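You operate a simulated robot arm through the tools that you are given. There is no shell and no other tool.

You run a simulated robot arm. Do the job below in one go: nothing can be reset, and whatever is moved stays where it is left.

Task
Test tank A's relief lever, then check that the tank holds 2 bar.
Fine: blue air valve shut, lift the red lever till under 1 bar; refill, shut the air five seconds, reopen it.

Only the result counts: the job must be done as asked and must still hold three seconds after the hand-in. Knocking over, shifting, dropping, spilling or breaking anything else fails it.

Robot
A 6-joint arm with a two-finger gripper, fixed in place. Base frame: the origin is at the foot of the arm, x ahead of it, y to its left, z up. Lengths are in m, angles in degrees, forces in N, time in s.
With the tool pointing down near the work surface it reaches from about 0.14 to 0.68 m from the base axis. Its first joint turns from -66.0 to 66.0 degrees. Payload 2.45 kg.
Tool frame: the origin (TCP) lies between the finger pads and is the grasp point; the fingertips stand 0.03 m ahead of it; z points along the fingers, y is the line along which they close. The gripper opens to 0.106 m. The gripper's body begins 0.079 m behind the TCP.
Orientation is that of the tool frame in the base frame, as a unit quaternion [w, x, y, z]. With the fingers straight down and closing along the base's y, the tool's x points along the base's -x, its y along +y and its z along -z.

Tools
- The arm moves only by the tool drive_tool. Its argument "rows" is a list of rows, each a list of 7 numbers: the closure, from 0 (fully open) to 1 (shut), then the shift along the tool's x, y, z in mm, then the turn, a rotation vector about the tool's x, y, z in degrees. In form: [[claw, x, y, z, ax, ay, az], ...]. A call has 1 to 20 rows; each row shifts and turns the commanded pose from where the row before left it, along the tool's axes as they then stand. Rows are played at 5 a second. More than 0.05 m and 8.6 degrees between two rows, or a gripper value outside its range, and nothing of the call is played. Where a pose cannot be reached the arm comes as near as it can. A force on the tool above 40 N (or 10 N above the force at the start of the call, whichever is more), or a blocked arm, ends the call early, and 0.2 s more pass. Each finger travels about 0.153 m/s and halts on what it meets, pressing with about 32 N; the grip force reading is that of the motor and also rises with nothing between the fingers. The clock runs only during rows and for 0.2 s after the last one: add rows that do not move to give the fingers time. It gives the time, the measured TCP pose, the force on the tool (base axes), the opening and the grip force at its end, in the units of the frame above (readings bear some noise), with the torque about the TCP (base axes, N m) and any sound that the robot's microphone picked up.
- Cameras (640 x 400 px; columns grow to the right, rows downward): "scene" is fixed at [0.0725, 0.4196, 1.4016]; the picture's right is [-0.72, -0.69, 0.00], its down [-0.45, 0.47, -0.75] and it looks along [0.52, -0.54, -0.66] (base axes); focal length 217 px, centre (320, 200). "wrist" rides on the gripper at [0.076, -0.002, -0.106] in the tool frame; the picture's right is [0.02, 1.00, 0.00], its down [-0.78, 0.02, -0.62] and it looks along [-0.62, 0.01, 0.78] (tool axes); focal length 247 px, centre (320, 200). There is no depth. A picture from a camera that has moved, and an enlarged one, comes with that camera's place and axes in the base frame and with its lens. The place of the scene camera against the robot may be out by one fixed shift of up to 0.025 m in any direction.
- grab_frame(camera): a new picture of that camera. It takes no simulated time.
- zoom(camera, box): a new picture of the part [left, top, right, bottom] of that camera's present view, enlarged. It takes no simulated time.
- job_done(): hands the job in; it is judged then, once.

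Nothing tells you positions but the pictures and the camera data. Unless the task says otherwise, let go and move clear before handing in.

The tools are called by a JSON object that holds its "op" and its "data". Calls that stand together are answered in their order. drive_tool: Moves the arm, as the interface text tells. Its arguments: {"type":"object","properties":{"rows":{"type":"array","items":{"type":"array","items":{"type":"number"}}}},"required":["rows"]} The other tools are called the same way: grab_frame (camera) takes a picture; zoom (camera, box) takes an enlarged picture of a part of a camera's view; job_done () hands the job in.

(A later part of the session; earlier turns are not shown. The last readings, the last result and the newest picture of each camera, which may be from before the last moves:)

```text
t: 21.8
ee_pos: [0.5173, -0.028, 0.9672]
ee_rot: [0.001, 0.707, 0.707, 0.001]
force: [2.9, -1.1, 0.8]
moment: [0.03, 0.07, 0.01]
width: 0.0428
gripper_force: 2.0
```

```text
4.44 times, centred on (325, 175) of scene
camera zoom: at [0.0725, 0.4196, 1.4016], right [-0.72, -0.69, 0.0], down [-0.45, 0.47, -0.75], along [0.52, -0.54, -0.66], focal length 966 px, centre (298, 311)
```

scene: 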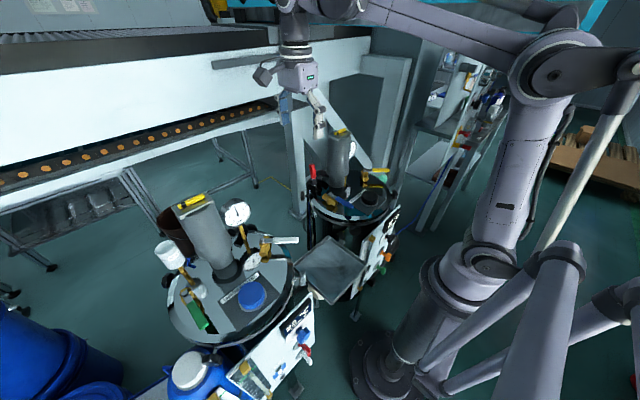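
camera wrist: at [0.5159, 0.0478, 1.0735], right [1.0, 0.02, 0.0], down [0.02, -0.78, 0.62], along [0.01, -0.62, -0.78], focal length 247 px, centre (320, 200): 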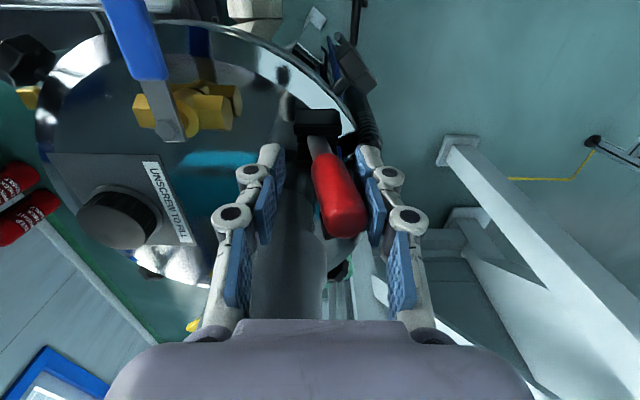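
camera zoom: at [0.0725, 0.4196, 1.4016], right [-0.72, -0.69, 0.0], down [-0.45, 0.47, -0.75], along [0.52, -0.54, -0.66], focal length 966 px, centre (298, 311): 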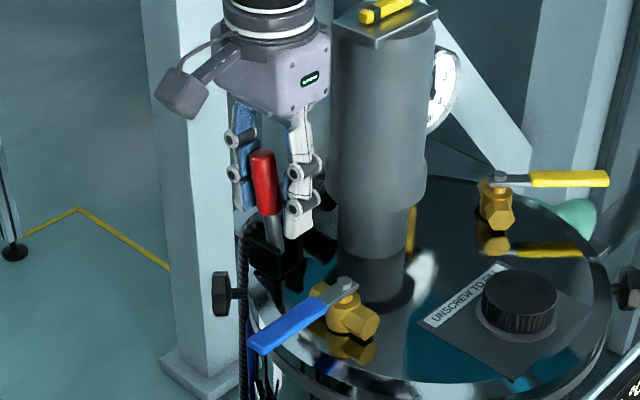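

Contact made (~3 N) and the lever hasn't moved yet. I'll push a little further to feel its resistance.

{"op": "drive_tool", "data": {"rows": [[0.62, 0, -2, 0, 0, 0, 0], [0.62, 0, -2, 0, 0, 0, 0], [0.62, 0, 0, 0, 0, 0, 0]]}}

{"op": "zoom", "data": {"camera": "scene", "box": [290, 130, 360, 220]}}

{"op": "zoom", "data": {"camera": "wrist", "box": [240, 90, 400, 260]}}

```text
t: 22.6
ee_pos: [0.5128, -0.0295, 0.9657]
ee_rot: [0.0, 0.707, 0.707, 0.0]
force: [6.1, -1.1, 1.4]
moment: [0.04, 0.11, 0.01]
width: 0.0442
gripper_force: 2.5
```

```text
4.44 times, centred on (325, 175) of scene
camera zoom: at [0.0726, 0.4196, 1.4016], right [-0.72, -0.69, 0.0], down [-0.45, 0.47, -0.75], along [0.52, -0.54, -0.66], focal length 966 px, centre (298, 311)
```

zoom: 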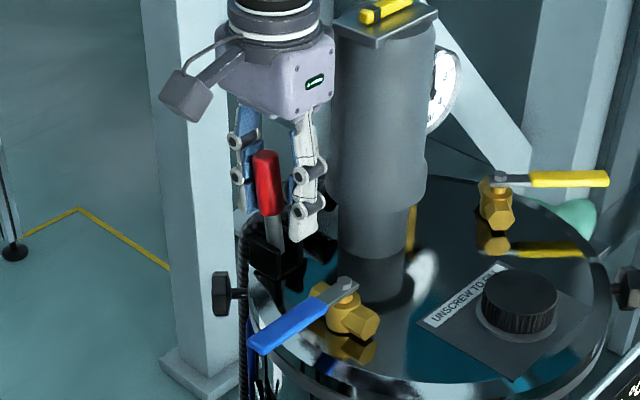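

```text
2.35 times, centred on (320, 175) of wrist
camera zoom: at [0.5114, 0.0478, 1.0732], right [1.0, 0.02, 0.0], down [0.02, -0.78, 0.62], along [0.01, -0.62, -0.78], focal length 581 px, centre (320, 259)
```

zoom: 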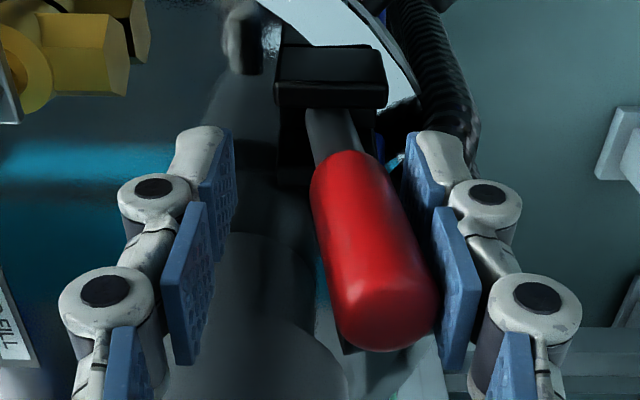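

The lever tip moved inward ~3 mm at 6 N, so it's a sprung hinge that goes inward. I'll continue pushing in small steps.

{"op": "drive_tool", "data": {"rows": [[0.62, 0, -2.5, 0, 0, 0, 0], [0.62, 0, -2.5, 0, 0, 0, 0], [0.62, 0, -2.5, 0, 0, 0, 0], [0.62, 0, 0, 0, 0, 0, 0]]}}

{"op": "zoom", "data": {"camera": "scene", "box": [290, 130, 360, 220]}}

{"op": "zoom", "data": {"camera": "wrist", "box": [240, 90, 400, 260]}}

```text
t: 23.6
ee_pos: [0.5047, -0.0271, 0.967]
ee_rot: [0.0, 0.706, 0.708, 0.001]
force: [13.7, 9.0, 2.2]
moment: [-1.14, 1.29, 0.34]
width: 0.0429
gripper_force: 2.0
```

```text
4.44 times, centred on (325, 175) of scene
camera zoom: at [0.0728, 0.4199, 1.4015], right [-0.72, -0.69, 0.0], down [-0.45, 0.47, -0.75], along [0.52, -0.54, -0.66], focal length 966 px, centre (298, 311)
```

zoom: 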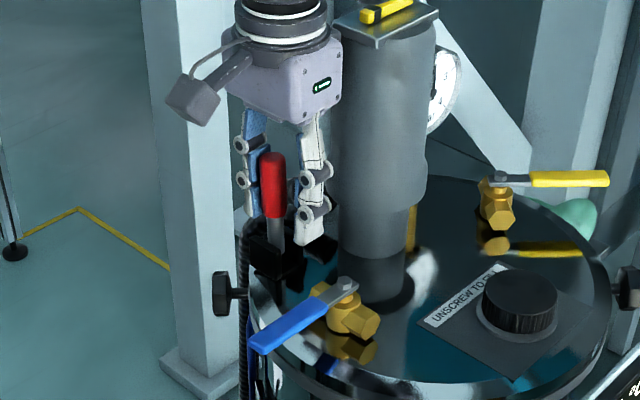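

```text
2.35 times, centred on (320, 175) of wrist
camera zoom: at [0.504, 0.0485, 1.0734], right [1.0, 0.02, 0.0], down [0.02, -0.78, 0.62], along [0.02, -0.62, -0.78], focal length 581 px, centre (320, 259)
```

zoom: 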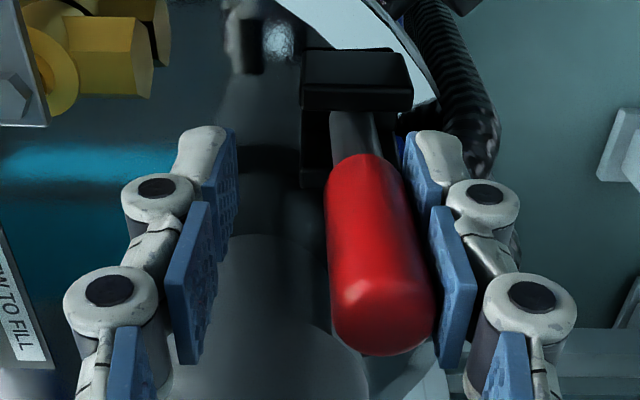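

The side force and moment show the gripper's upper body touched the motor's top, so I'll back off at once, then tilt the wrist away from the motor (toward +y) about the lever.

{"op": "drive_tool", "data": {"rows": [[0.62, 0, 4, 0, 0, 0, 0], [0.6, 0, 8, 0, 0, 0, 0], [0.5, 0, 5, 0, 0, 0, 0], [0.5, 0, 0, 0, 0, 0, 0]]}}

{"op": "zoom", "data": {"camera": "scene", "box": [290, 130, 360, 220]}}

{"op": "grab_frame", "data": {"camera": "wrist"}}

```text
t: 24.6
ee_pos: [0.5208, -0.0298, 0.9659]
ee_rot: [0.0, 0.707, 0.707, 0.0]
force: [1.0, 0.1, 0.6]
moment: [0.01, 0.01, 0.01]
width: 0.0531
gripper_force: 0.0
```

```text
4.44 times, centred on (325, 175) of scene
camera zoom: at [0.0725, 0.4196, 1.4016], right [-0.72, -0.69, 0.0], down [-0.45, 0.47, -0.75], along [0.52, -0.54, -0.66], focal length 966 px, centre (298, 311)
```

zoom: 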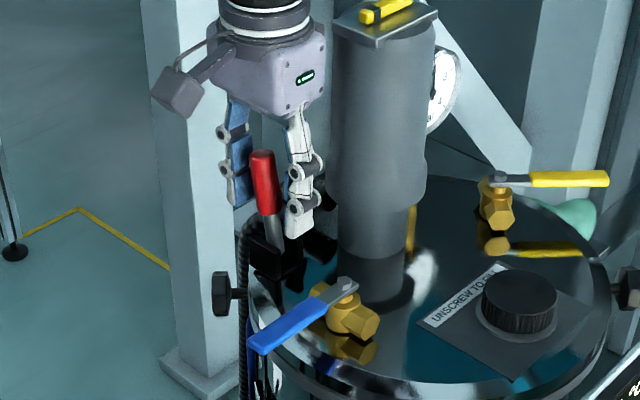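

```text
taken
camera wrist: at [0.5207, 0.0473, 1.0726], right [1.0, 0.02, 0.0], down [0.02, -0.78, 0.62], along [0.01, -0.62, -0.78], focal length 247 px, centre (320, 200)
```

wrist: 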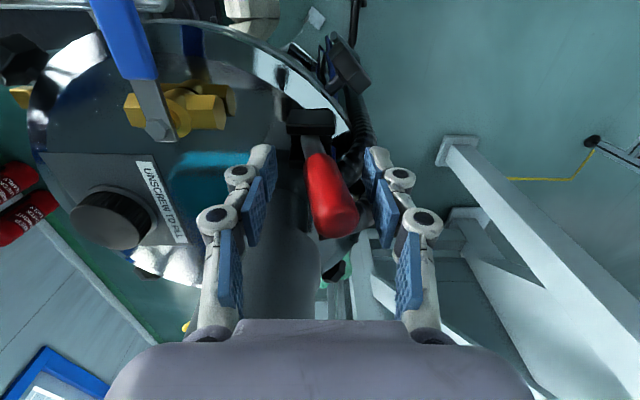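

The motor looks unchanged and the lever sprang back. Now I'll recentre on the lever and tilt the tool 32° so the wrist leans to +y.

{"op": "drive_tool", "data": {"rows": [[0.5, 0, 7, 0, 0, 0, 0], [0.5, 0, 0, 0, 0, -8, 0], [0.5, 0, 0, 0, 0, -8, 0], [0.5, 0, 0, 0, 0, -8, 0], [0.5, 0, 0, 0, 0, -8, 0], [0.5, 0, 0, 0, 0, 0, 0]]}}

{"op": "zoom", "data": {"camera": "scene", "box": [290, 130, 360, 220]}}

{"op": "grab_frame", "data": {"camera": "wrist"}}

```text
t: 26.0
ee_pos: [0.53, -0.0302, 0.967]
ee_rot: [0.196, 0.68, 0.679, -0.195]
force: [0.3, -0.7, -0.4]
moment: [-0.03, 0.01, 0.02]
width: 0.0531
gripper_force: 0.1
```

```text
4.44 times, centred on (325, 175) of scene
camera zoom: at [0.0724, 0.4196, 1.4016], right [-0.72, -0.69, 0.0], down [-0.45, 0.47, -0.75], along [0.52, -0.54, -0.66], focal length 966 px, centre (298, 311)
```

zoom: 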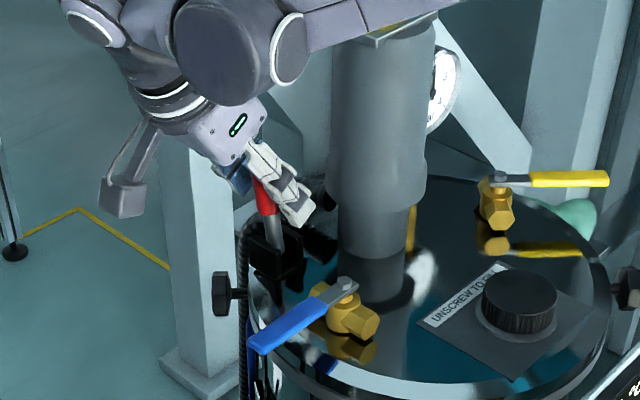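

```text
taken
camera wrist: at [0.528, 0.0929, 1.0164], right [1.0, 0.02, -0.01], down [0.02, -0.33, 0.94], along [0.01, -0.94, -0.33], focal length 247 px, centre (320, 200)
```

wrist: 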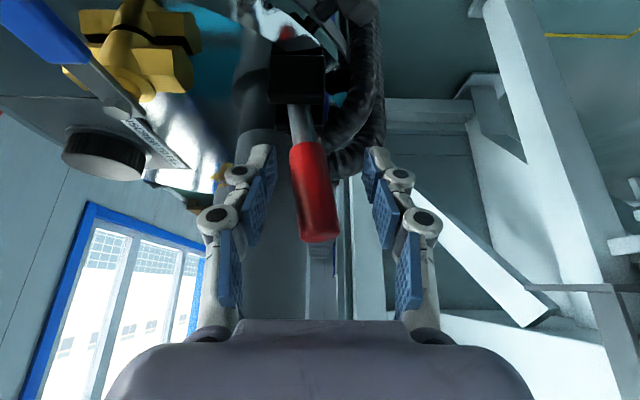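

Clear of the motor now with the lever centred between the fingers. I'll tighten the cage and push inward again in small steps.

{"op": "drive_tool", "data": {"rows": [[0.64, 0, -4, 0, 0, 0, 0], [0.64, 0, -4, 0, 0, 0, 0], [0.64, 0, -4, 0, 0, 0, 0], [0.64, 0, -3, 0, 0, 0, 0], [0.64, 0, -3, 0, 0, 0, 0], [0.64, 0, -3, 0, 0, 0, 0], [0.64, 0, 0, 0, 0, 0, 0]]}}

{"op": "zoom", "data": {"camera": "scene", "box": [290, 130, 360, 220]}}

{"op": "grab_frame", "data": {"camera": "wrist"}}

```text
t: 27.6
ee_pos: [0.508, -0.03, 0.9675]
ee_rot: [0.195, 0.68, 0.68, -0.195]
force: [5.2, -0.7, 2.1]
moment: [0.01, 0.01, -0.04]
width: 0.0408
gripper_force: 1.4
```

```text
4.44 times, centred on (325, 175) of scene
camera zoom: at [0.0725, 0.4196, 1.4016], right [-0.72, -0.69, 0.0], down [-0.45, 0.47, -0.75], along [0.52, -0.54, -0.66], focal length 966 px, centre (298, 311)
```

zoom: 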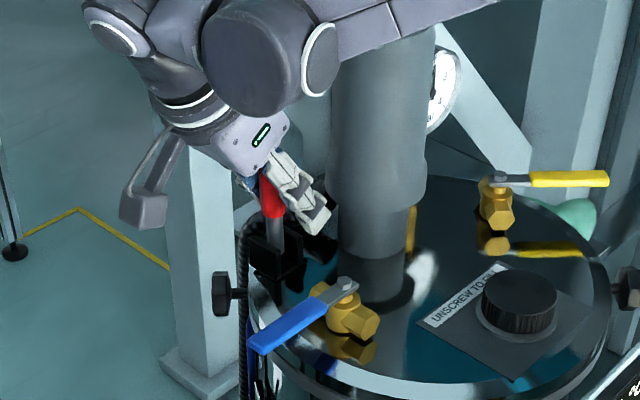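

```text
taken
camera wrist: at [0.5066, 0.092, 1.017], right [1.0, 0.02, -0.01], down [0.02, -0.33, 0.94], along [0.01, -0.94, -0.33], focal length 247 px, centre (320, 200)
```

wrist: 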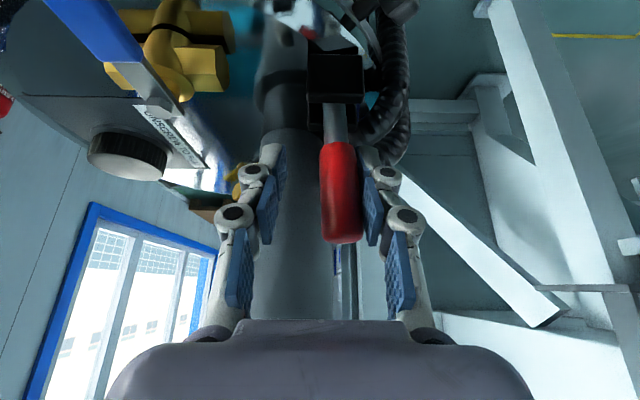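

The lever follows with only ~5 N, now about vertical, no vent sound yet. Continuing inward.

{"op": "drive_tool", "data": {"rows": [[0.64, 0, -4, 0, 0, 0, 0], [0.64, 0, -4, 0, 0, 0, 0], [0.64, 0, -4, 0, 0, 0, 0], [0.64, 0, -4, 0, 0, 0, 0], [0.64, 0, 0, 0, 0, 0, 0]]}}

{"op": "zoom", "data": {"camera": "scene", "box": [290, 130, 360, 220]}}

{"op": "grab_frame", "data": {"camera": "wrist"}}

```text
t: 28.8
ee_pos: [0.4923, -0.0291, 0.9668]
ee_rot: [0.195, 0.68, 0.68, -0.194]
force: [12.4, -4.1, 4.8]
moment: [-0.09, -0.35, -0.05]
width: 0.0469
gripper_force: 6.5
```

```text
4.44 times, centred on (325, 175) of scene
camera zoom: at [0.0727, 0.4195, 1.4017], right [-0.72, -0.69, 0.0], down [-0.45, 0.47, -0.75], along [0.52, -0.54, -0.66], focal length 966 px, centre (298, 311)
```

zoom: 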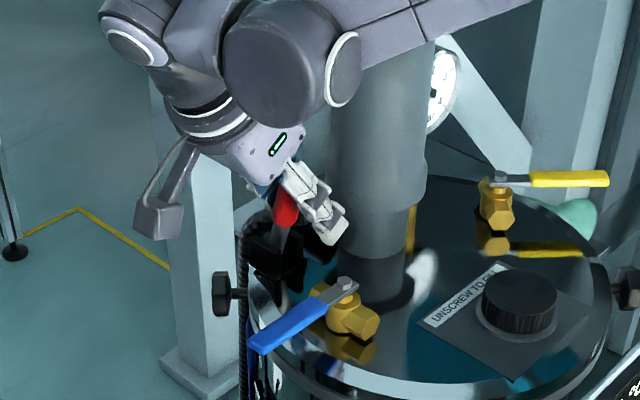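

```text
taken
camera wrist: at [0.4906, 0.0925, 1.0169], right [1.0, 0.02, -0.01], down [0.02, -0.33, 0.94], along [0.01, -0.94, -0.33], focal length 247 px, centre (320, 200)
```

wrist: 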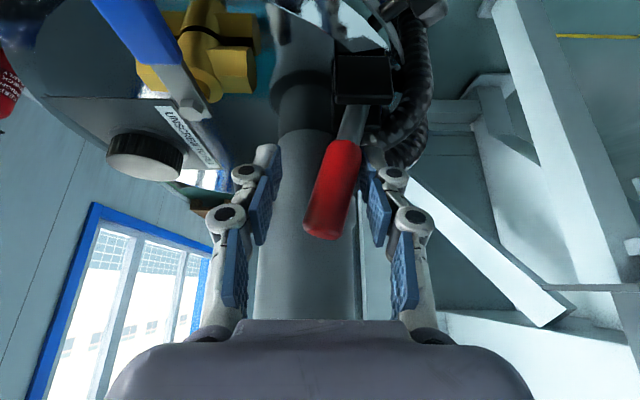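

The lever now leans inward about 15° at ~12 N. I'll check the gauge sliver visible in the scene view.

{"op": "zoom", "data": {"camera": "scene", "box": [345, 130, 368, 165]}}

{"op": "zoom", "data": {"camera": "wrist", "box": [250, 40, 430, 280]}}

```text
11.43 times, centred on (356, 148) of scene
camera zoom: at [0.0727, 0.4195, 1.4017], right [-0.72, -0.69, 0.0], down [-0.45, 0.47, -0.75], along [0.52, -0.54, -0.66], focal length 2483 px, centre (-97, 800)
```

zoom: 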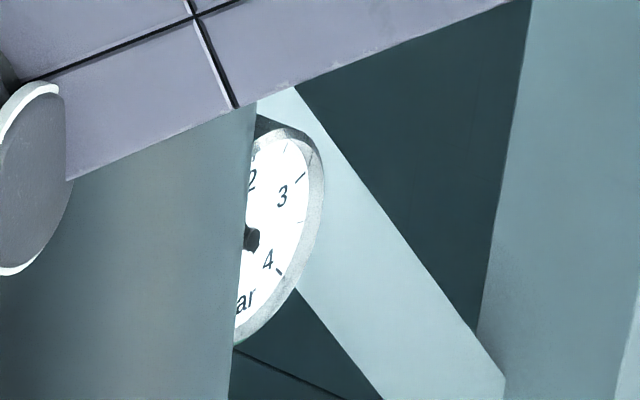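

```text
1.67 times, centred on (340, 160) of wrist
camera zoom: at [0.4906, 0.0925, 1.0169], right [1.0, 0.02, -0.01], down [0.02, -0.33, 0.94], along [0.01, -0.94, -0.33], focal length 412 px, centre (287, 267)
```

zoom: 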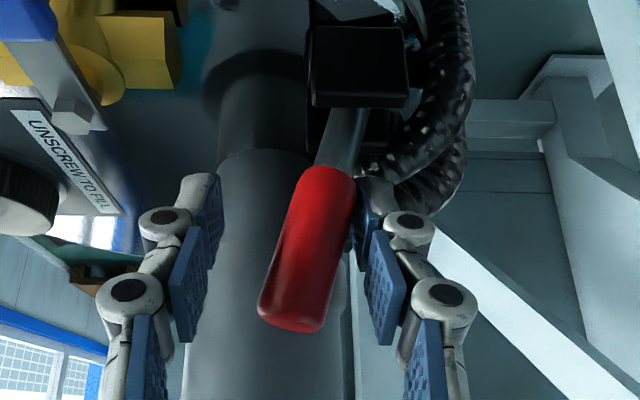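

The visible gauge hub suggests the needle has swung left. I'll hold for a moment and compare to see whether pressure is still dropping.

{"op": "drive_tool", "data": {"rows": [[0.64, 0, 0, 0, 0, 0, 0], [0.64, 0, 0, 0, 0, 0, 0]]}}

{"op": "zoom", "data": {"camera": "scene", "box": [349, 140, 361, 160]}}

```text
t: 29.4
ee_pos: [0.4909, -0.029, 0.9673]
ee_rot: [0.195, 0.68, 0.679, -0.195]
force: [12.4, -3.6, 4.3]
moment: [-0.11, -0.34, -0.04]
width: 0.0461
gripper_force: 6.1
```

```text
16.00 times, centred on (355, 150) of scene
camera zoom: at [0.0727, 0.4195, 1.4017], right [-0.72, -0.69, 0.0], down [-0.45, 0.47, -0.75], along [0.52, -0.54, -0.66], focal length 3476 px, centre (-240, 1000)
```

zoom: 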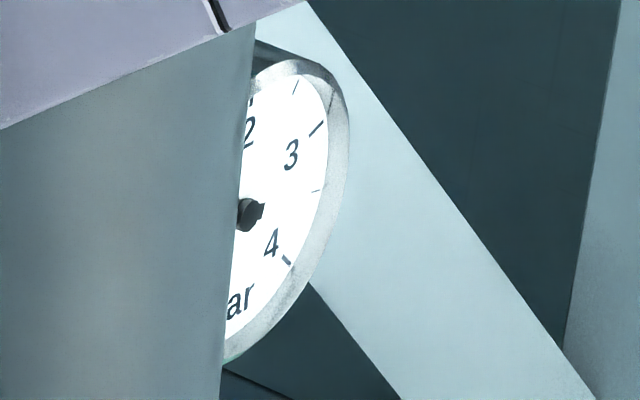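

The needle tail now points between 3 and 4, so the needle is at roughly 0.6 bar — under 1 bar. I'll release the lever, let it spring back and check.

{"op": "drive_tool", "data": {"rows": [[0.64, 0, 10, 0, 0, 0, 0], [0.6, 0, 14, 0, 0, 0, 0], [0.5, 0, 12, 0, 0, 0, 0], [0.5, 0, 0, 0, 0, 0, 0]]}}

{"op": "zoom", "data": {"camera": "scene", "box": [349, 140, 361, 160]}}

{"op": "grab_frame", "data": {"camera": "wrist"}}

```text
t: 30.4
ee_pos: [0.5266, -0.0294, 0.9682]
ee_rot: [0.194, 0.679, 0.68, -0.195]
force: [0.3, 0.5, 0.0]
moment: [0.0, -0.02, -0.03]
width: 0.0531
gripper_force: 0.1
```

```text
16.00 times, centred on (355, 150) of scene
camera zoom: at [0.0725, 0.4196, 1.4016], right [-0.72, -0.69, 0.0], down [-0.45, 0.47, -0.75], along [0.52, -0.54, -0.66], focal length 3476 px, centre (-240, 1000)
```

zoom: 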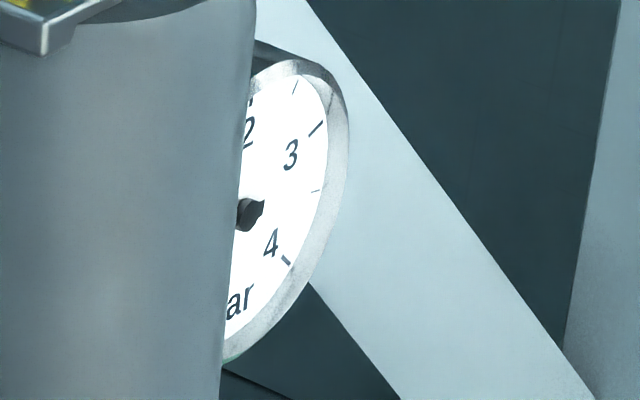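

```text
taken
camera wrist: at [0.5257, 0.0928, 1.018], right [1.0, 0.02, -0.01], down [0.02, -0.33, 0.94], along [0.01, -0.94, -0.34], focal length 247 px, centre (320, 200)
```

wrist: 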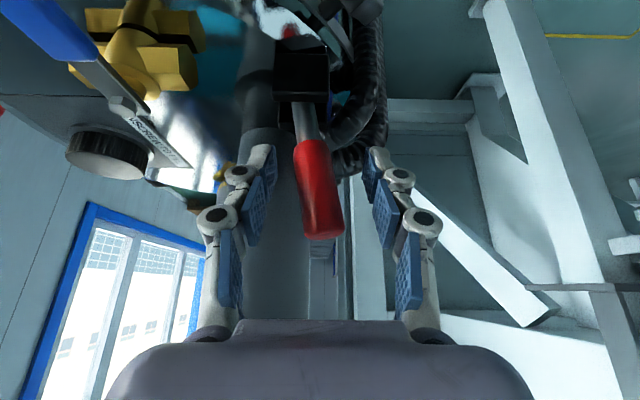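

The lever has sprung back and pressure is about 0.6 bar. I'll zoom to confirm the lever is fully at its rest angle.

{"op": "zoom", "data": {"camera": "wrist", "box": [260, 40, 390, 260]}}

{"op": "zoom", "data": {"camera": "scene", "box": [290, 130, 360, 220]}}

```text
1.82 times, centred on (325, 150) of wrist
camera zoom: at [0.5257, 0.0928, 1.018], right [1.0, 0.02, -0.01], down [0.02, -0.33, 0.94], along [0.01, -0.94, -0.34], focal length 449 px, centre (311, 291)
```

zoom: 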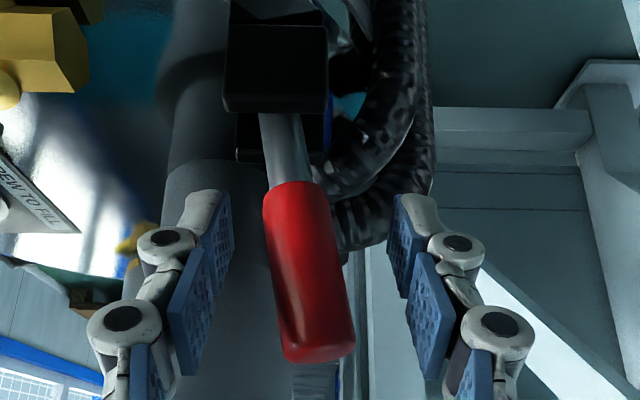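

```text
4.44 times, centred on (325, 175) of scene
camera zoom: at [0.0725, 0.4196, 1.4016], right [-0.72, -0.69, 0.0], down [-0.45, 0.47, -0.75], along [0.52, -0.54, -0.66], focal length 966 px, centre (298, 311)
```

zoom: 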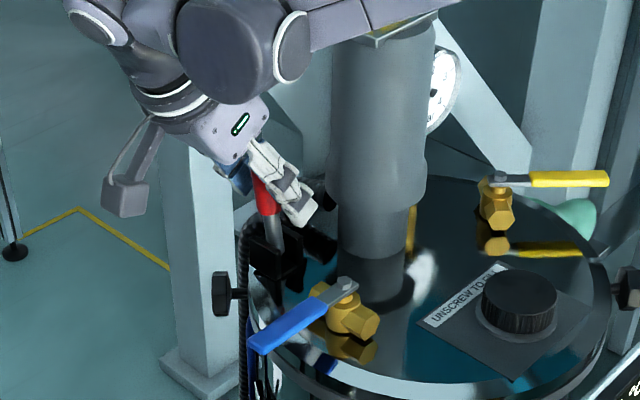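

I'll withdraw along the tool axis and compare the lever with its original position in the scene view.

{"op": "drive_tool", "data": {"rows": [[0.5, 0, 0, -25, 0, 0, 0], [0.5, 0, 0, -35, 0, 0, 0], [0.5, 0, 0, -40, 0, 0, 0], [0.5, 0, 0, 0, 0, 0, 0]]}}

{"op": "zoom", "data": {"camera": "scene", "box": [290, 130, 360, 220]}}

{"op": "grab_frame", "data": {"camera": "wrist"}}

{"op": "zoom", "data": {"camera": "scene", "box": [349, 140, 361, 160]}}

```text
t: 31.4
ee_pos: [0.5275, 0.0243, 1.0507]
ee_rot: [0.195, 0.68, 0.679, -0.196]
force: [-0.3, 0.2, 0.1]
moment: [0.02, 0.01, -0.02]
width: 0.0529
gripper_force: 0.0
```

```text
4.44 times, centred on (325, 175) of scene
camera zoom: at [0.0725, 0.4196, 1.4016], right [-0.72, -0.69, 0.0], down [-0.45, 0.47, -0.75], along [0.52, -0.54, -0.66], focal length 966 px, centre (298, 311)
```

zoom: 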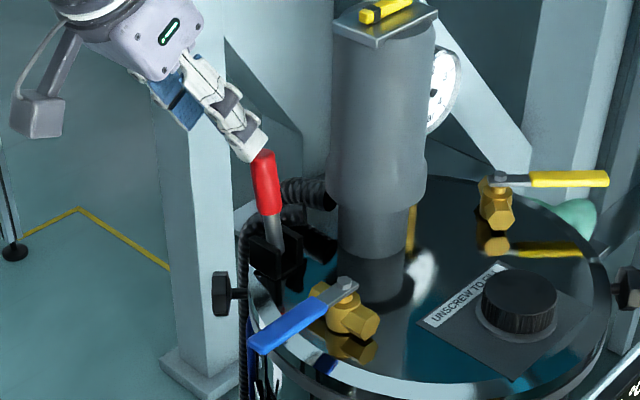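

```text
taken
camera wrist: at [0.5271, 0.1455, 1.1017], right [1.0, 0.02, -0.01], down [0.02, -0.33, 0.94], along [0.01, -0.94, -0.34], focal length 247 px, centre (320, 200)
```

wrist: 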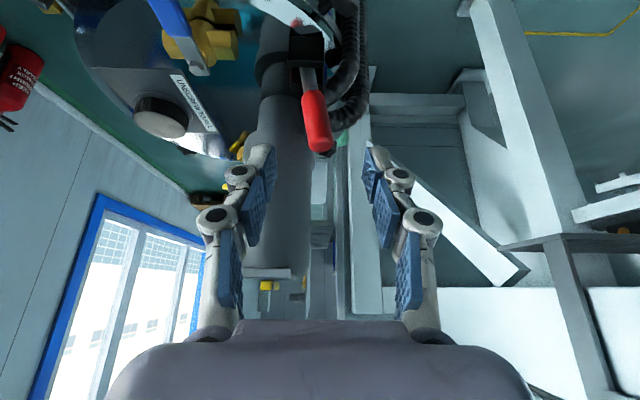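

```text
16.00 times, centred on (355, 150) of scene
camera zoom: at [0.0725, 0.4196, 1.4016], right [-0.72, -0.69, 0.0], down [-0.45, 0.47, -0.75], along [0.52, -0.54, -0.66], focal length 3476 px, centre (-240, 1000)
```

zoom: 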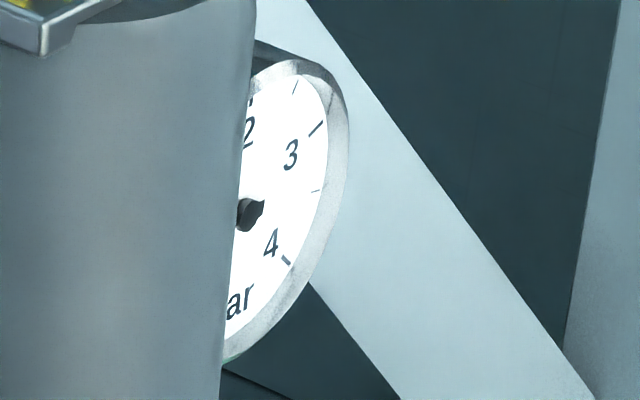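

I'll repeat the identical earlier zooms of the lever to compare its rest position precisely.

{"op": "zoom", "data": {"camera": "scene", "box": [295, 150, 345, 205]}}

{"op": "zoom", "data": {"camera": "scene", "box": [300, 155, 330, 205]}}

```text
7.27 times, centred on (320, 178) of scene
camera zoom: at [0.0725, 0.4196, 1.4016], right [-0.72, -0.69, 0.0], down [-0.45, 0.47, -0.75], along [0.52, -0.54, -0.66], focal length 1580 px, centre (320, 364)
```

zoom: 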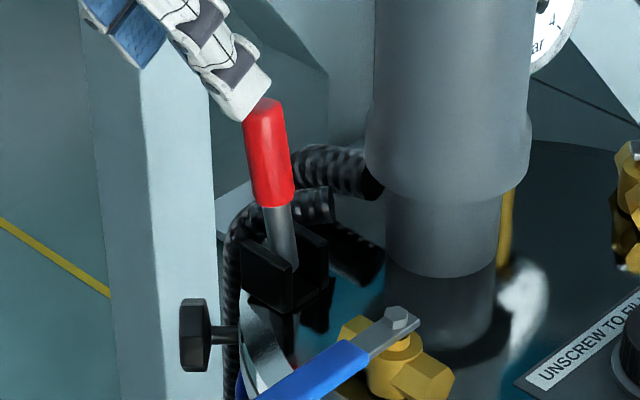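

```text
8.00 times, centred on (315, 180) of scene
camera zoom: at [0.0725, 0.4196, 1.4016], right [-0.72, -0.69, 0.0], down [-0.45, 0.47, -0.75], along [0.52, -0.54, -0.66], focal length 1738 px, centre (360, 360)
```

zoom: 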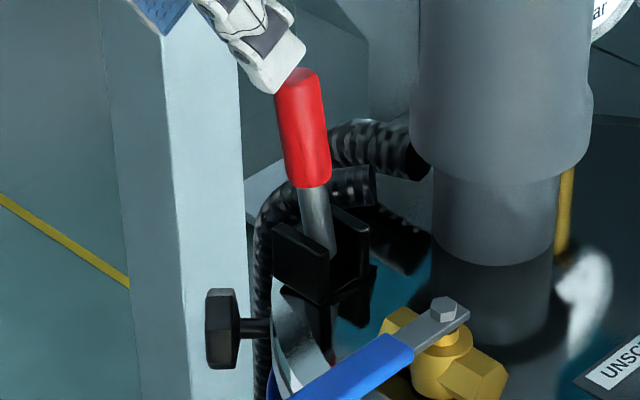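

The lever is exactly back at rest. Now I'll straighten the tool and move above the shut blue handle (now pointing +y from its pivot).

{"op": "drive_tool", "data": {"rows": [[0.5, 0, 0, 0, 0, 8, 0], [0.5, 0, 0, 0, 0, 8, 0], [0.55, 0, 0, 0, 0, 8, 0], [0.6, 0, 0, 0, 0, 8, 0], [0.65, 10.7, -33.5, 0, 0, 0, 0], [0.68, 10.7, -33.5, 0, 0, 0, 0], [0.68, 10.7, -33.5, 0, 0, 0, 0], [0.68, 0, 0, 30, 0, 0, 0], [0.68, 0, 0, 30, 0, 0, 0], [0.68, 0, 0, 0, 0, 0, 0]]}}

{"op": "grab_frame", "data": {"camera": "wrist"}}

{"op": "zoom", "data": {"camera": "scene", "box": [290, 150, 390, 240]}}

```text
t: 33.6
ee_pos: [0.4271, 0.058, 0.9898]
ee_rot: [0.0, 0.707, 0.707, 0.0]
force: [0.5, -0.4, -0.3]
moment: [-0.01, -0.01, 0.01]
width: 0.0339
gripper_force: 0.1
```

```text
taken
camera wrist: at [0.426, 0.1346, 1.0965], right [1.0, 0.02, 0.0], down [0.02, -0.78, 0.62], along [0.01, -0.62, -0.78], focal length 247 px, centre (320, 200)
```

wrist: 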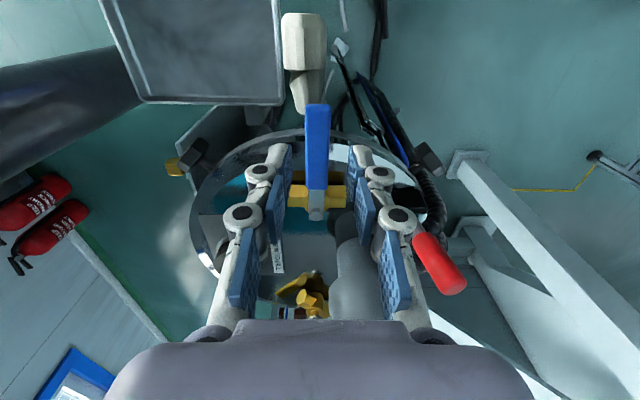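

```text
4.44 times, centred on (340, 195) of scene
camera zoom: at [0.0725, 0.4196, 1.4016], right [-0.72, -0.69, 0.0], down [-0.45, 0.47, -0.75], along [0.52, -0.54, -0.66], focal length 966 px, centre (231, 222)
```

zoom: 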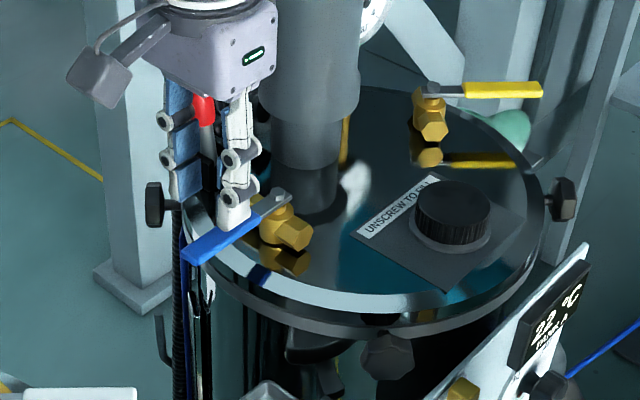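

Well centred over the handle. I'll descend, tighten the cage, and begin turning back counter-clockwise to open the air.

{"op": "drive_tool", "data": {"rows": [[0.68, 0, 0, 20, 0, 0, 0], [0.68, 0, 0, 20, 0, 0, 0], [0.68, 0, 0, 10, 0, 0, 0], [0.76, 0, 0, 0, 0, 0, 0], [0.76, 0, 0, 0, 0, 0, 0], [0.76, -0.27, -6.1, 0, 0, 0, -5], [0.76, -0.27, -6.1, 0, 0, 0, -5], [0.76, -0.27, -6.1, 0, 0, 0, -5], [0.76, 0, 0, 0, 0, 0, 0]]}}

{"op": "grab_frame", "data": {"camera": "wrist"}}

```text
t: 35.6
ee_pos: [0.4088, 0.0543, 0.9421]
ee_rot: [0.0, 0.607, 0.794, 0.001]
force: [-0.9, 0.1, 0.0]
moment: [0.01, -0.02, 0.0]
width: 0.026
gripper_force: 0.8
```

```text
taken
camera wrist: at [0.3889, 0.1279, 1.0481], right [0.96, 0.28, 0.0], down [0.22, -0.75, 0.62], along [0.18, -0.6, -0.78], focal length 247 px, centre (320, 200)
```

wrist: 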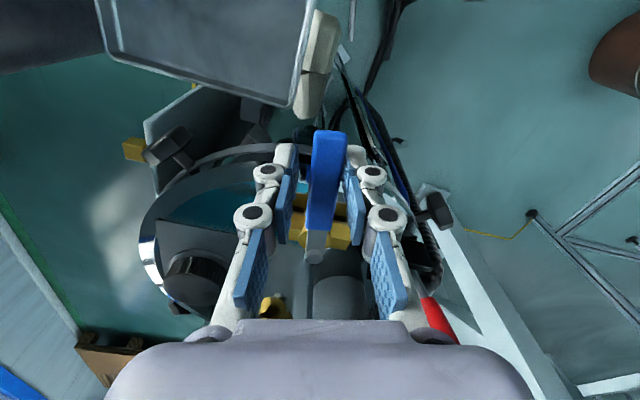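

The handle follows freely. Continuing the arc back to the open position.

{"op": "drive_tool", "data": {"rows": [[0.76, -0.27, -6.1, 0, 0, 0, -5], [0.76, -0.27, -6.1, 0, 0, 0, -5], [0.76, -0.27, -6.1, 0, 0, 0, -5], [0.76, -0.27, -6.1, 0, 0, 0, -5], [0.76, -0.27, -6.1, 0, 0, 0, -5], [0.76, -0.27, -6.1, 0, 0, 0, -5], [0.76, -0.27, -6.1, 0, 0, 0, -5], [0.76, -0.27, -6.1, 0, 0, 0, -5], [0.76, -0.27, -6.1, 0, 0, 0, -5], [0.76, -0.27, -6.1, 0, 0, 0, -5], [0.76, -0.27, -6.1, 0, 0, 0, -5], [0.76, -0.27, -6.1, 0, 0, 0, -5], [0.76, -0.27, -6.1, 0, 0, 0, -5], [0.76, -0.27, -6.1, 0, 0, 0, -5], [0.76, 0, 0, 0, 0, 0, 0]]}}

{"op": "grab_frame", "data": {"camera": "wrist"}}

{"op": "zoom", "data": {"camera": "scene", "box": [290, 130, 390, 240]}}

```text
t: 38.8
ee_pos: [0.358, -0.0092, 0.9424]
ee_rot: [0.0, 0.042, 0.999, 0.0]
force: [-0.6, 1.6, 0.1]
moment: [0.01, 0.01, -0.03]
width: 0.0263
gripper_force: 0.4
```

```text
taken
camera wrist: at [0.2824, -0.0047, 1.0491], right [0.06, 1.0, 0.0], down [0.78, -0.05, 0.62], along [0.62, -0.04, -0.78], focal length 247 px, centre (320, 200)
```

wrist: 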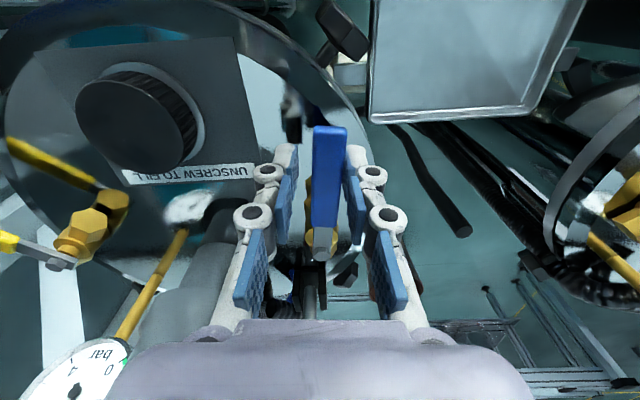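

```text
3.64 times, centred on (340, 185) of scene
camera zoom: at [0.0725, 0.4196, 1.4016], right [-0.72, -0.69, 0.0], down [-0.45, 0.47, -0.75], along [0.52, -0.54, -0.66], focal length 790 px, centre (247, 254)
```

zoom: 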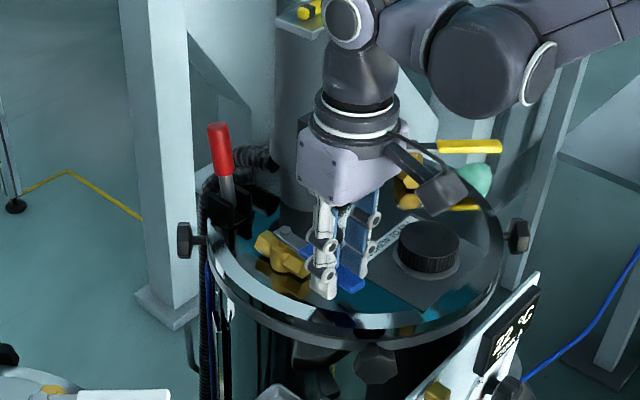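

Near the open position; I'll push on to its stop in small steps.

{"op": "drive_tool", "data": {"rows": [[0.76, 0, -2.4, 0, 0, 0, -2], [0.76, 0, -2.4, 0, 0, 0, -2], [0.76, 0, -2.0, 0, 0, 0, -1], [0.76, 0, -1.5, 0, 0, 0, 0], [0.76, 0, -1.5, 0, 0, 0, 0], [0.76, 0, 0, 0, 0, 0, 0]]}}

{"op": "zoom", "data": {"camera": "wrist", "box": [250, 110, 400, 270]}}

{"op": "zoom", "data": {"camera": "wrist", "box": [0, 320, 130, 400]}}

```text
t: 40.2
ee_pos: [0.3584, -0.0191, 0.9414]
ee_rot: [0.0, -0.001, 1.0, -0.001]
force: [-0.8, 5.5, 2.2]
moment: [0.07, -0.01, 0.1]
width: 0.0292
gripper_force: 2.6
```

```text
2.50 times, centred on (325, 190) of wrist
camera zoom: at [0.283, -0.0204, 1.0492], right [-0.02, 1.0, 0.0], down [0.78, 0.02, 0.62], along [0.62, 0.01, -0.78], focal length 617 px, centre (308, 225)
```

zoom: 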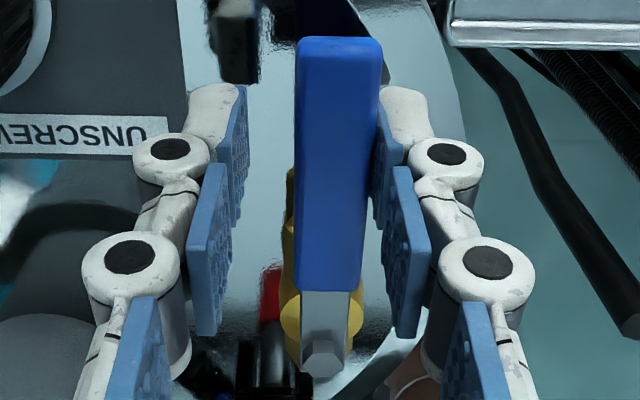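

```text
4.92 times, centred on (65, 360) of wrist
camera zoom: at [0.283, -0.0204, 1.0492], right [-0.02, 1.0, 0.0], down [0.78, 0.02, 0.62], along [0.62, 0.01, -0.78], focal length 1216 px, centre (1575, -588)
```

zoom: 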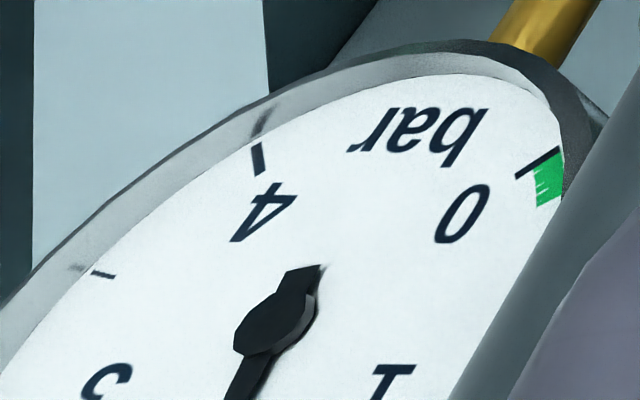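

Open stop felt (~5 N); the gauge is already climbing back. I'll relax, rise 5 cm for a clear gauge view and wait a moment.

{"op": "drive_tool", "data": {"rows": [[0.72, 0, 4.5, 0, 0, 0, 0], [0.68, 0, 0, -20, 0, 0, 0], [0.68, 0, 0, -30, 0, 0, 0], [0.68, 0, 0, 0, 0, 0, 0], [0.68, 0, 0, 0, 0, 0, 0], [0.68, 0, 0, 0, 0, 0, 0]]}}

{"op": "grab_frame", "data": {"camera": "wrist"}}

{"op": "zoom", "data": {"camera": "wrist", "box": [30, 270, 160, 380]}}

```text
t: 41.6
ee_pos: [0.3583, -0.0146, 0.9942]
ee_rot: [0.0, 0.0, 1.0, 0.001]
force: [-1.2, 0.2, 0.0]
moment: [-0.02, 0.0, -0.04]
width: 0.034
gripper_force: 0.1
```

```text
taken
camera wrist: at [0.2816, -0.0157, 1.1], right [-0.02, 1.0, 0.0], down [0.78, 0.02, 0.62], along [0.62, 0.01, -0.78], focal length 247 px, centre (320, 200)
```

wrist: 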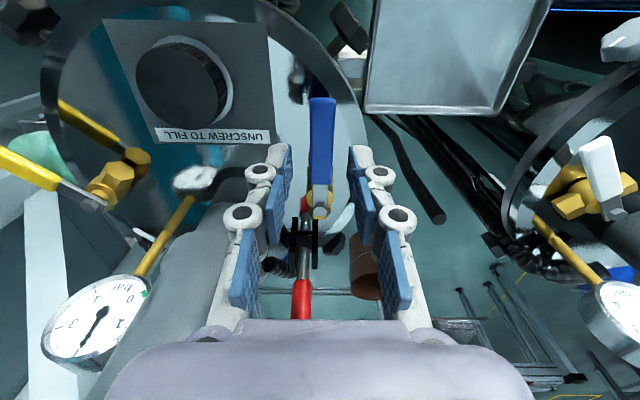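

```text
3.64 times, centred on (95, 325) of wrist
camera zoom: at [0.2816, -0.0157, 1.1], right [-0.02, 1.0, 0.0], down [0.78, 0.02, 0.62], along [0.62, 0.01, -0.78], focal length 898 px, centre (1138, -254)
```

zoom: 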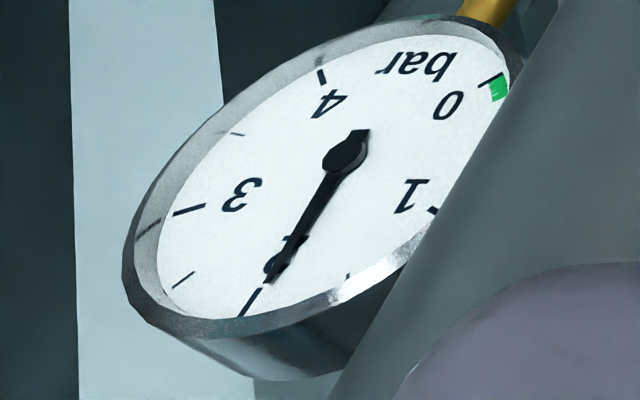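

Gauge is at about 1.9–2 bar and still settling. I'll wait two seconds more and re-read.

{"op": "drive_tool", "data": {"rows": [[0.68, 0, 0, 0, 0, 0, 0], [0.68, 0, 0, 0, 0, 0, 0], [0.68, 0, 0, 0, 0, 0, 0], [0.68, 0, 0, 0, 0, 0, 0], [0.68, 0, 0, 0, 0, 0, 0], [0.68, 0, 0, 0, 0, 0, 0], [0.68, 0, 0, 0, 0, 0, 0], [0.68, 0, 0, 0, 0, 0, 0], [0.68, 0, 0, 0, 0, 0, 0], [0.68, 0, 0, 0, 0, 0, 0]]}}

{"op": "zoom", "data": {"camera": "wrist", "box": [30, 270, 160, 380]}}

```text
t: 43.8
ee_pos: [0.3568, -0.0132, 0.9931]
ee_rot: [0.0, -0.001, 1.0, -0.001]
force: [-0.4, -0.3, -0.5]
moment: [0.01, 0.01, -0.04]
width: 0.034
gripper_force: 0.0
```

```text
3.64 times, centred on (95, 325) of wrist
camera zoom: at [0.2816, -0.0157, 1.1], right [-0.02, 1.0, 0.0], down [0.78, 0.02, 0.62], along [0.62, 0.01, -0.78], focal length 898 px, centre (1138, -254)
```

zoom: 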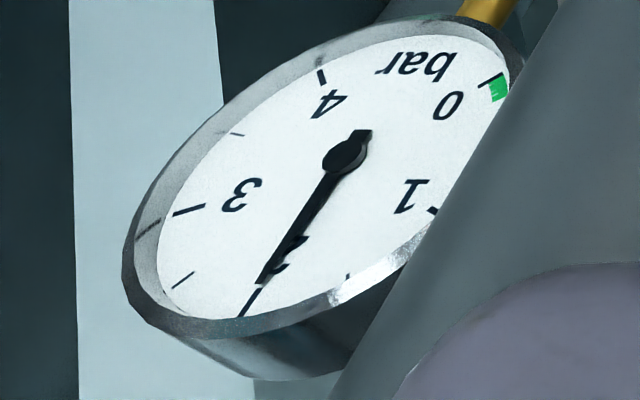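

Tank is back at 2.0 bar. Now I'll re-cage the handle and turn it shut again.

{"op": "drive_tool", "data": {"rows": [[0.68, 0, 0, 20, 0, 0, 0], [0.68, 0, 0, 20, 0, 0, 0], [0.68, 0, 0, 12, 0, 0, 0], [0.76, 0, 0, 0, 0, 0, 0], [0.76, 0, 0, 0, 0, 0, 0], [0.76, -0.27, 6.1, 0, 0, 0, 5], [0.76, -0.27, 6.1, 0, 0, 0, 5], [0.76, -0.27, 6.1, 0, 0, 0, 5], [0.76, 0, 0, 0, 0, 0, 0]]}}

{"op": "grab_frame", "data": {"camera": "wrist"}}

```text
t: 45.8
ee_pos: [0.3596, 0.0042, 0.9405]
ee_rot: [0.001, 0.131, 0.991, 0.0]
force: [-0.3, -1.9, 0.3]
moment: [-0.01, 0.01, 0.03]
width: 0.0264
gripper_force: 0.5
```

```text
taken
camera wrist: at [0.2856, 0.022, 1.0471], right [0.24, 0.97, 0.0], down [0.76, -0.19, 0.62], along [0.6, -0.15, -0.78], focal length 247 px, centre (320, 200)
```

wrist: 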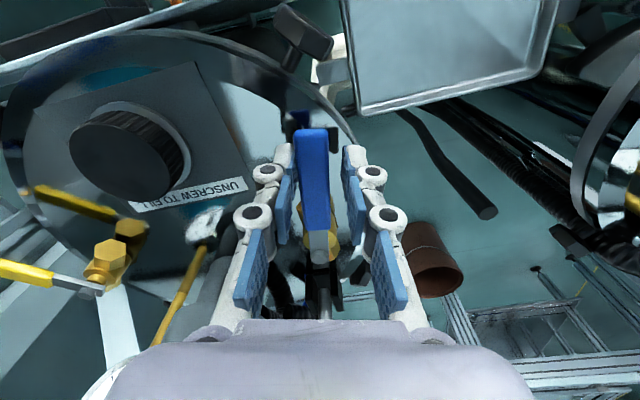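

The handle follows as before. Completing the turn to the shut stop.

{"op": "drive_tool", "data": {"rows": [[0.76, -0.27, 6.1, 0, 0, 0, 5], [0.76, -0.27, 6.1, 0, 0, 0, 5], [0.76, -0.27, 6.1, 0, 0, 0, 5], [0.76, -0.27, 6.1, 0, 0, 0, 5], [0.76, -0.27, 6.1, 0, 0, 0, 5], [0.76, -0.27, 6.1, 0, 0, 0, 5], [0.76, -0.27, 6.1, 0, 0, 0, 5], [0.76, -0.27, 6.1, 0, 0, 0, 5], [0.76, -0.27, 6.1, 0, 0, 0, 5], [0.76, -0.27, 6.1, 0, 0, 0, 5], [0.76, -0.27, 6.1, 0, 0, 0, 5], [0.76, -0.27, 6.1, 0, 0, 0, 5], [0.76, -0.27, 6.1, 0, 0, 0, 5], [0.76, -0.27, 6.1, 0, 0, 0, 5], [0.76, 0, 2.4, 0, 0, 0, 2], [0.76, 0, 2.4, 0, 0, 0, 2], [0.76, 0, 2.0, 0, 0, 0, 1], [0.76, 0, 1.5, 0, 0, 0, 0], [0.76, 0, 1.5, 0, 0, 0, 0], [0.76, 0, 1.2, 0, 0, 0, 0]]}}

{"op": "zoom", "data": {"camera": "wrist", "box": [250, 120, 400, 270]}}

{"op": "zoom", "data": {"camera": "scene", "box": [290, 130, 390, 240]}}

{"op": "zoom", "data": {"camera": "scene", "box": [349, 140, 361, 160]}}

```text
t: 50.0
ee_pos: [0.4316, 0.0545, 0.9393]
ee_rot: [-0.001, 0.707, 0.707, -0.001]
force: [-9.9, -2.5, -3.5]
moment: [-0.01, 0.09, -0.1]
width: 0.0307
gripper_force: 4.0
```

```text
2.67 times, centred on (325, 195) of wrist
camera zoom: at [0.4316, 0.1324, 1.0463], right [1.0, 0.02, 0.0], down [0.02, -0.78, 0.62], along [0.01, -0.62, -0.78], focal length 659 px, centre (307, 213)
```

zoom: 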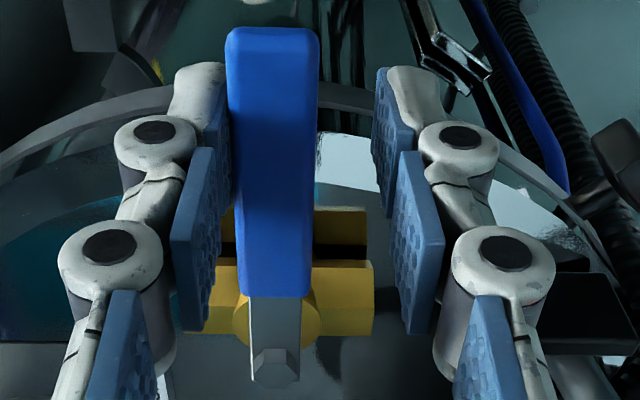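

```text
3.64 times, centred on (340, 185) of scene
camera zoom: at [0.0723, 0.4195, 1.4017], right [-0.72, -0.69, 0.0], down [-0.45, 0.47, -0.75], along [0.52, -0.54, -0.66], focal length 790 px, centre (247, 254)
```

zoom: 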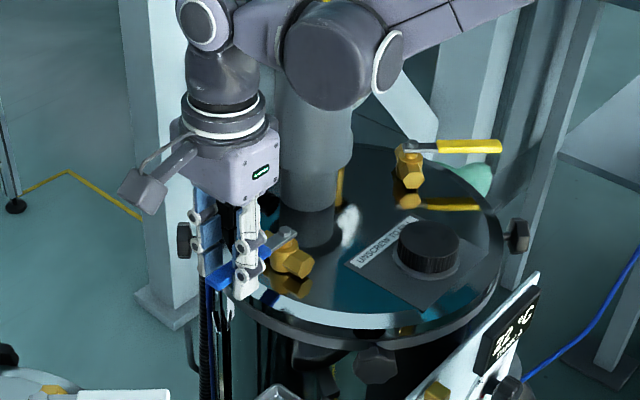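

```text
16.00 times, centred on (355, 150) of scene
camera zoom: at [0.0723, 0.4195, 1.4017], right [-0.72, -0.69, 0.0], down [-0.45, 0.47, -0.75], along [0.52, -0.54, -0.66], focal length 3476 px, centre (-240, 1000)
```

zoom: 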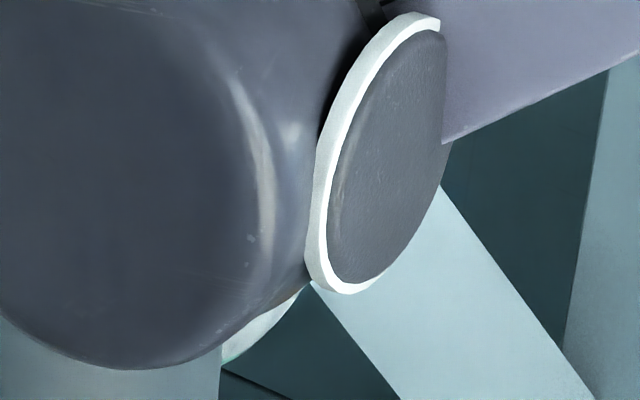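

Valve shut to its stop at t ≈ 50. I'll relax, rise to uncover the gauge in the scene view, and hold while timing five seconds.

{"op": "drive_tool", "data": {"rows": [[0.7, 0, -4.5, 0, 0, 0, 0], [0.68, 0, 0, -20, 0, 0, 0], [0.68, 0, 0, -30, 0, 0, 0], [0.68, 0, 0, 0, 0, 0, 0]]}}

{"op": "zoom", "data": {"camera": "scene", "box": [349, 140, 361, 160]}}

{"op": "grab_frame", "data": {"camera": "wrist"}}

```text
t: 51.0
ee_pos: [0.4282, 0.0546, 0.989]
ee_rot: [0.0, 0.707, 0.707, 0.0]
force: [1.1, -0.7, 0.9]
moment: [-0.01, 0.04, -0.01]
width: 0.0341
gripper_force: 0.1
```

```text
16.00 times, centred on (355, 150) of scene
camera zoom: at [0.0725, 0.4196, 1.4016], right [-0.72, -0.69, 0.0], down [-0.45, 0.47, -0.75], along [0.52, -0.54, -0.66], focal length 3476 px, centre (-240, 1000)
```

zoom: 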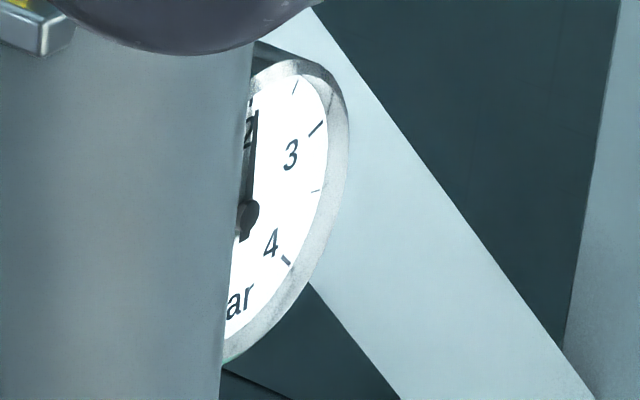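

```text
taken
camera wrist: at [0.4274, 0.1314, 1.0956], right [1.0, 0.02, 0.0], down [0.02, -0.78, 0.62], along [0.01, -0.62, -0.78], focal length 247 px, centre (320, 200)
```

wrist: 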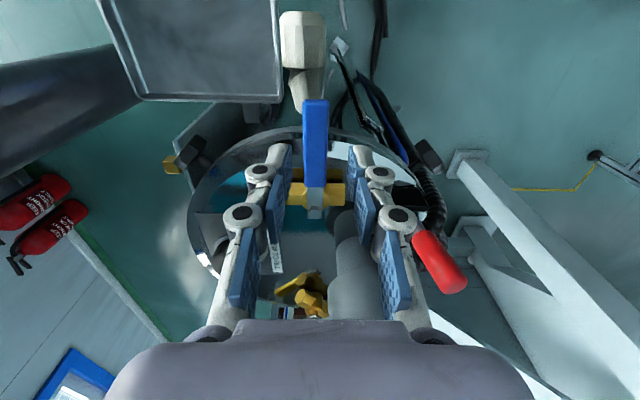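

With air shut the needle stands at 2 bar. Holding for the remaining seconds, then re-reading.

{"op": "drive_tool", "data": {"rows": [[0.68, 0, 0, 0, 0, 0, 0], [0.68, 0, 0, 0, 0, 0, 0], [0.68, 0, 0, 0, 0, 0, 0], [0.68, 0, 0, 0, 0, 0, 0], [0.68, 0, 0, 0, 0, 0, 0], [0.68, 0, 0, 0, 0, 0, 0], [0.68, 0, 0, 0, 0, 0, 0], [0.68, 0, 0, 0, 0, 0, 0], [0.68, 0, 0, 0, 0, 0, 0], [0.68, 0, 0, 0, 0, 0, 0], [0.68, 0, 0, 0, 0, 0, 0], [0.68, 0, 0, 0, 0, 0, 0], [0.68, 0, 0, 0, 0, 0, 0], [0.68, 0, 0, 0, 0, 0, 0], [0.68, 0, 0, 0, 0, 0, 0], [0.68, 0, 0, 0, 0, 0, 0], [0.68, 0, 0, 0, 0, 0, 0], [0.68, 0, 0, 0, 0, 0, 0], [0.68, 0, 0, 0, 0, 0, 0], [0.68, 0, 0, 0, 0, 0, 0]]}}

{"op": "zoom", "data": {"camera": "scene", "box": [349, 140, 361, 160]}}

```text
t: 55.2
ee_pos: [0.4285, 0.055, 0.9893]
ee_rot: [0.0, 0.707, 0.707, 0.0]
force: [-0.1, 0.1, -0.4]
moment: [0.03, 0.01, 0.01]
width: 0.0339
gripper_force: 0.0
```

```text
16.00 times, centred on (355, 150) of scene
camera zoom: at [0.0725, 0.4196, 1.4016], right [-0.72, -0.69, 0.0], down [-0.45, 0.47, -0.75], along [0.52, -0.54, -0.66], focal length 3476 px, centre (-240, 1000)
```

zoom: 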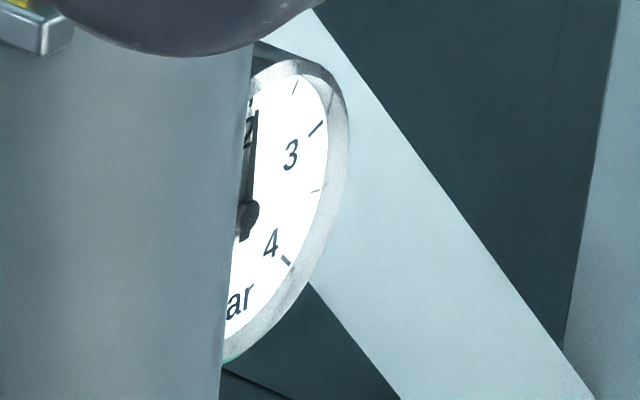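

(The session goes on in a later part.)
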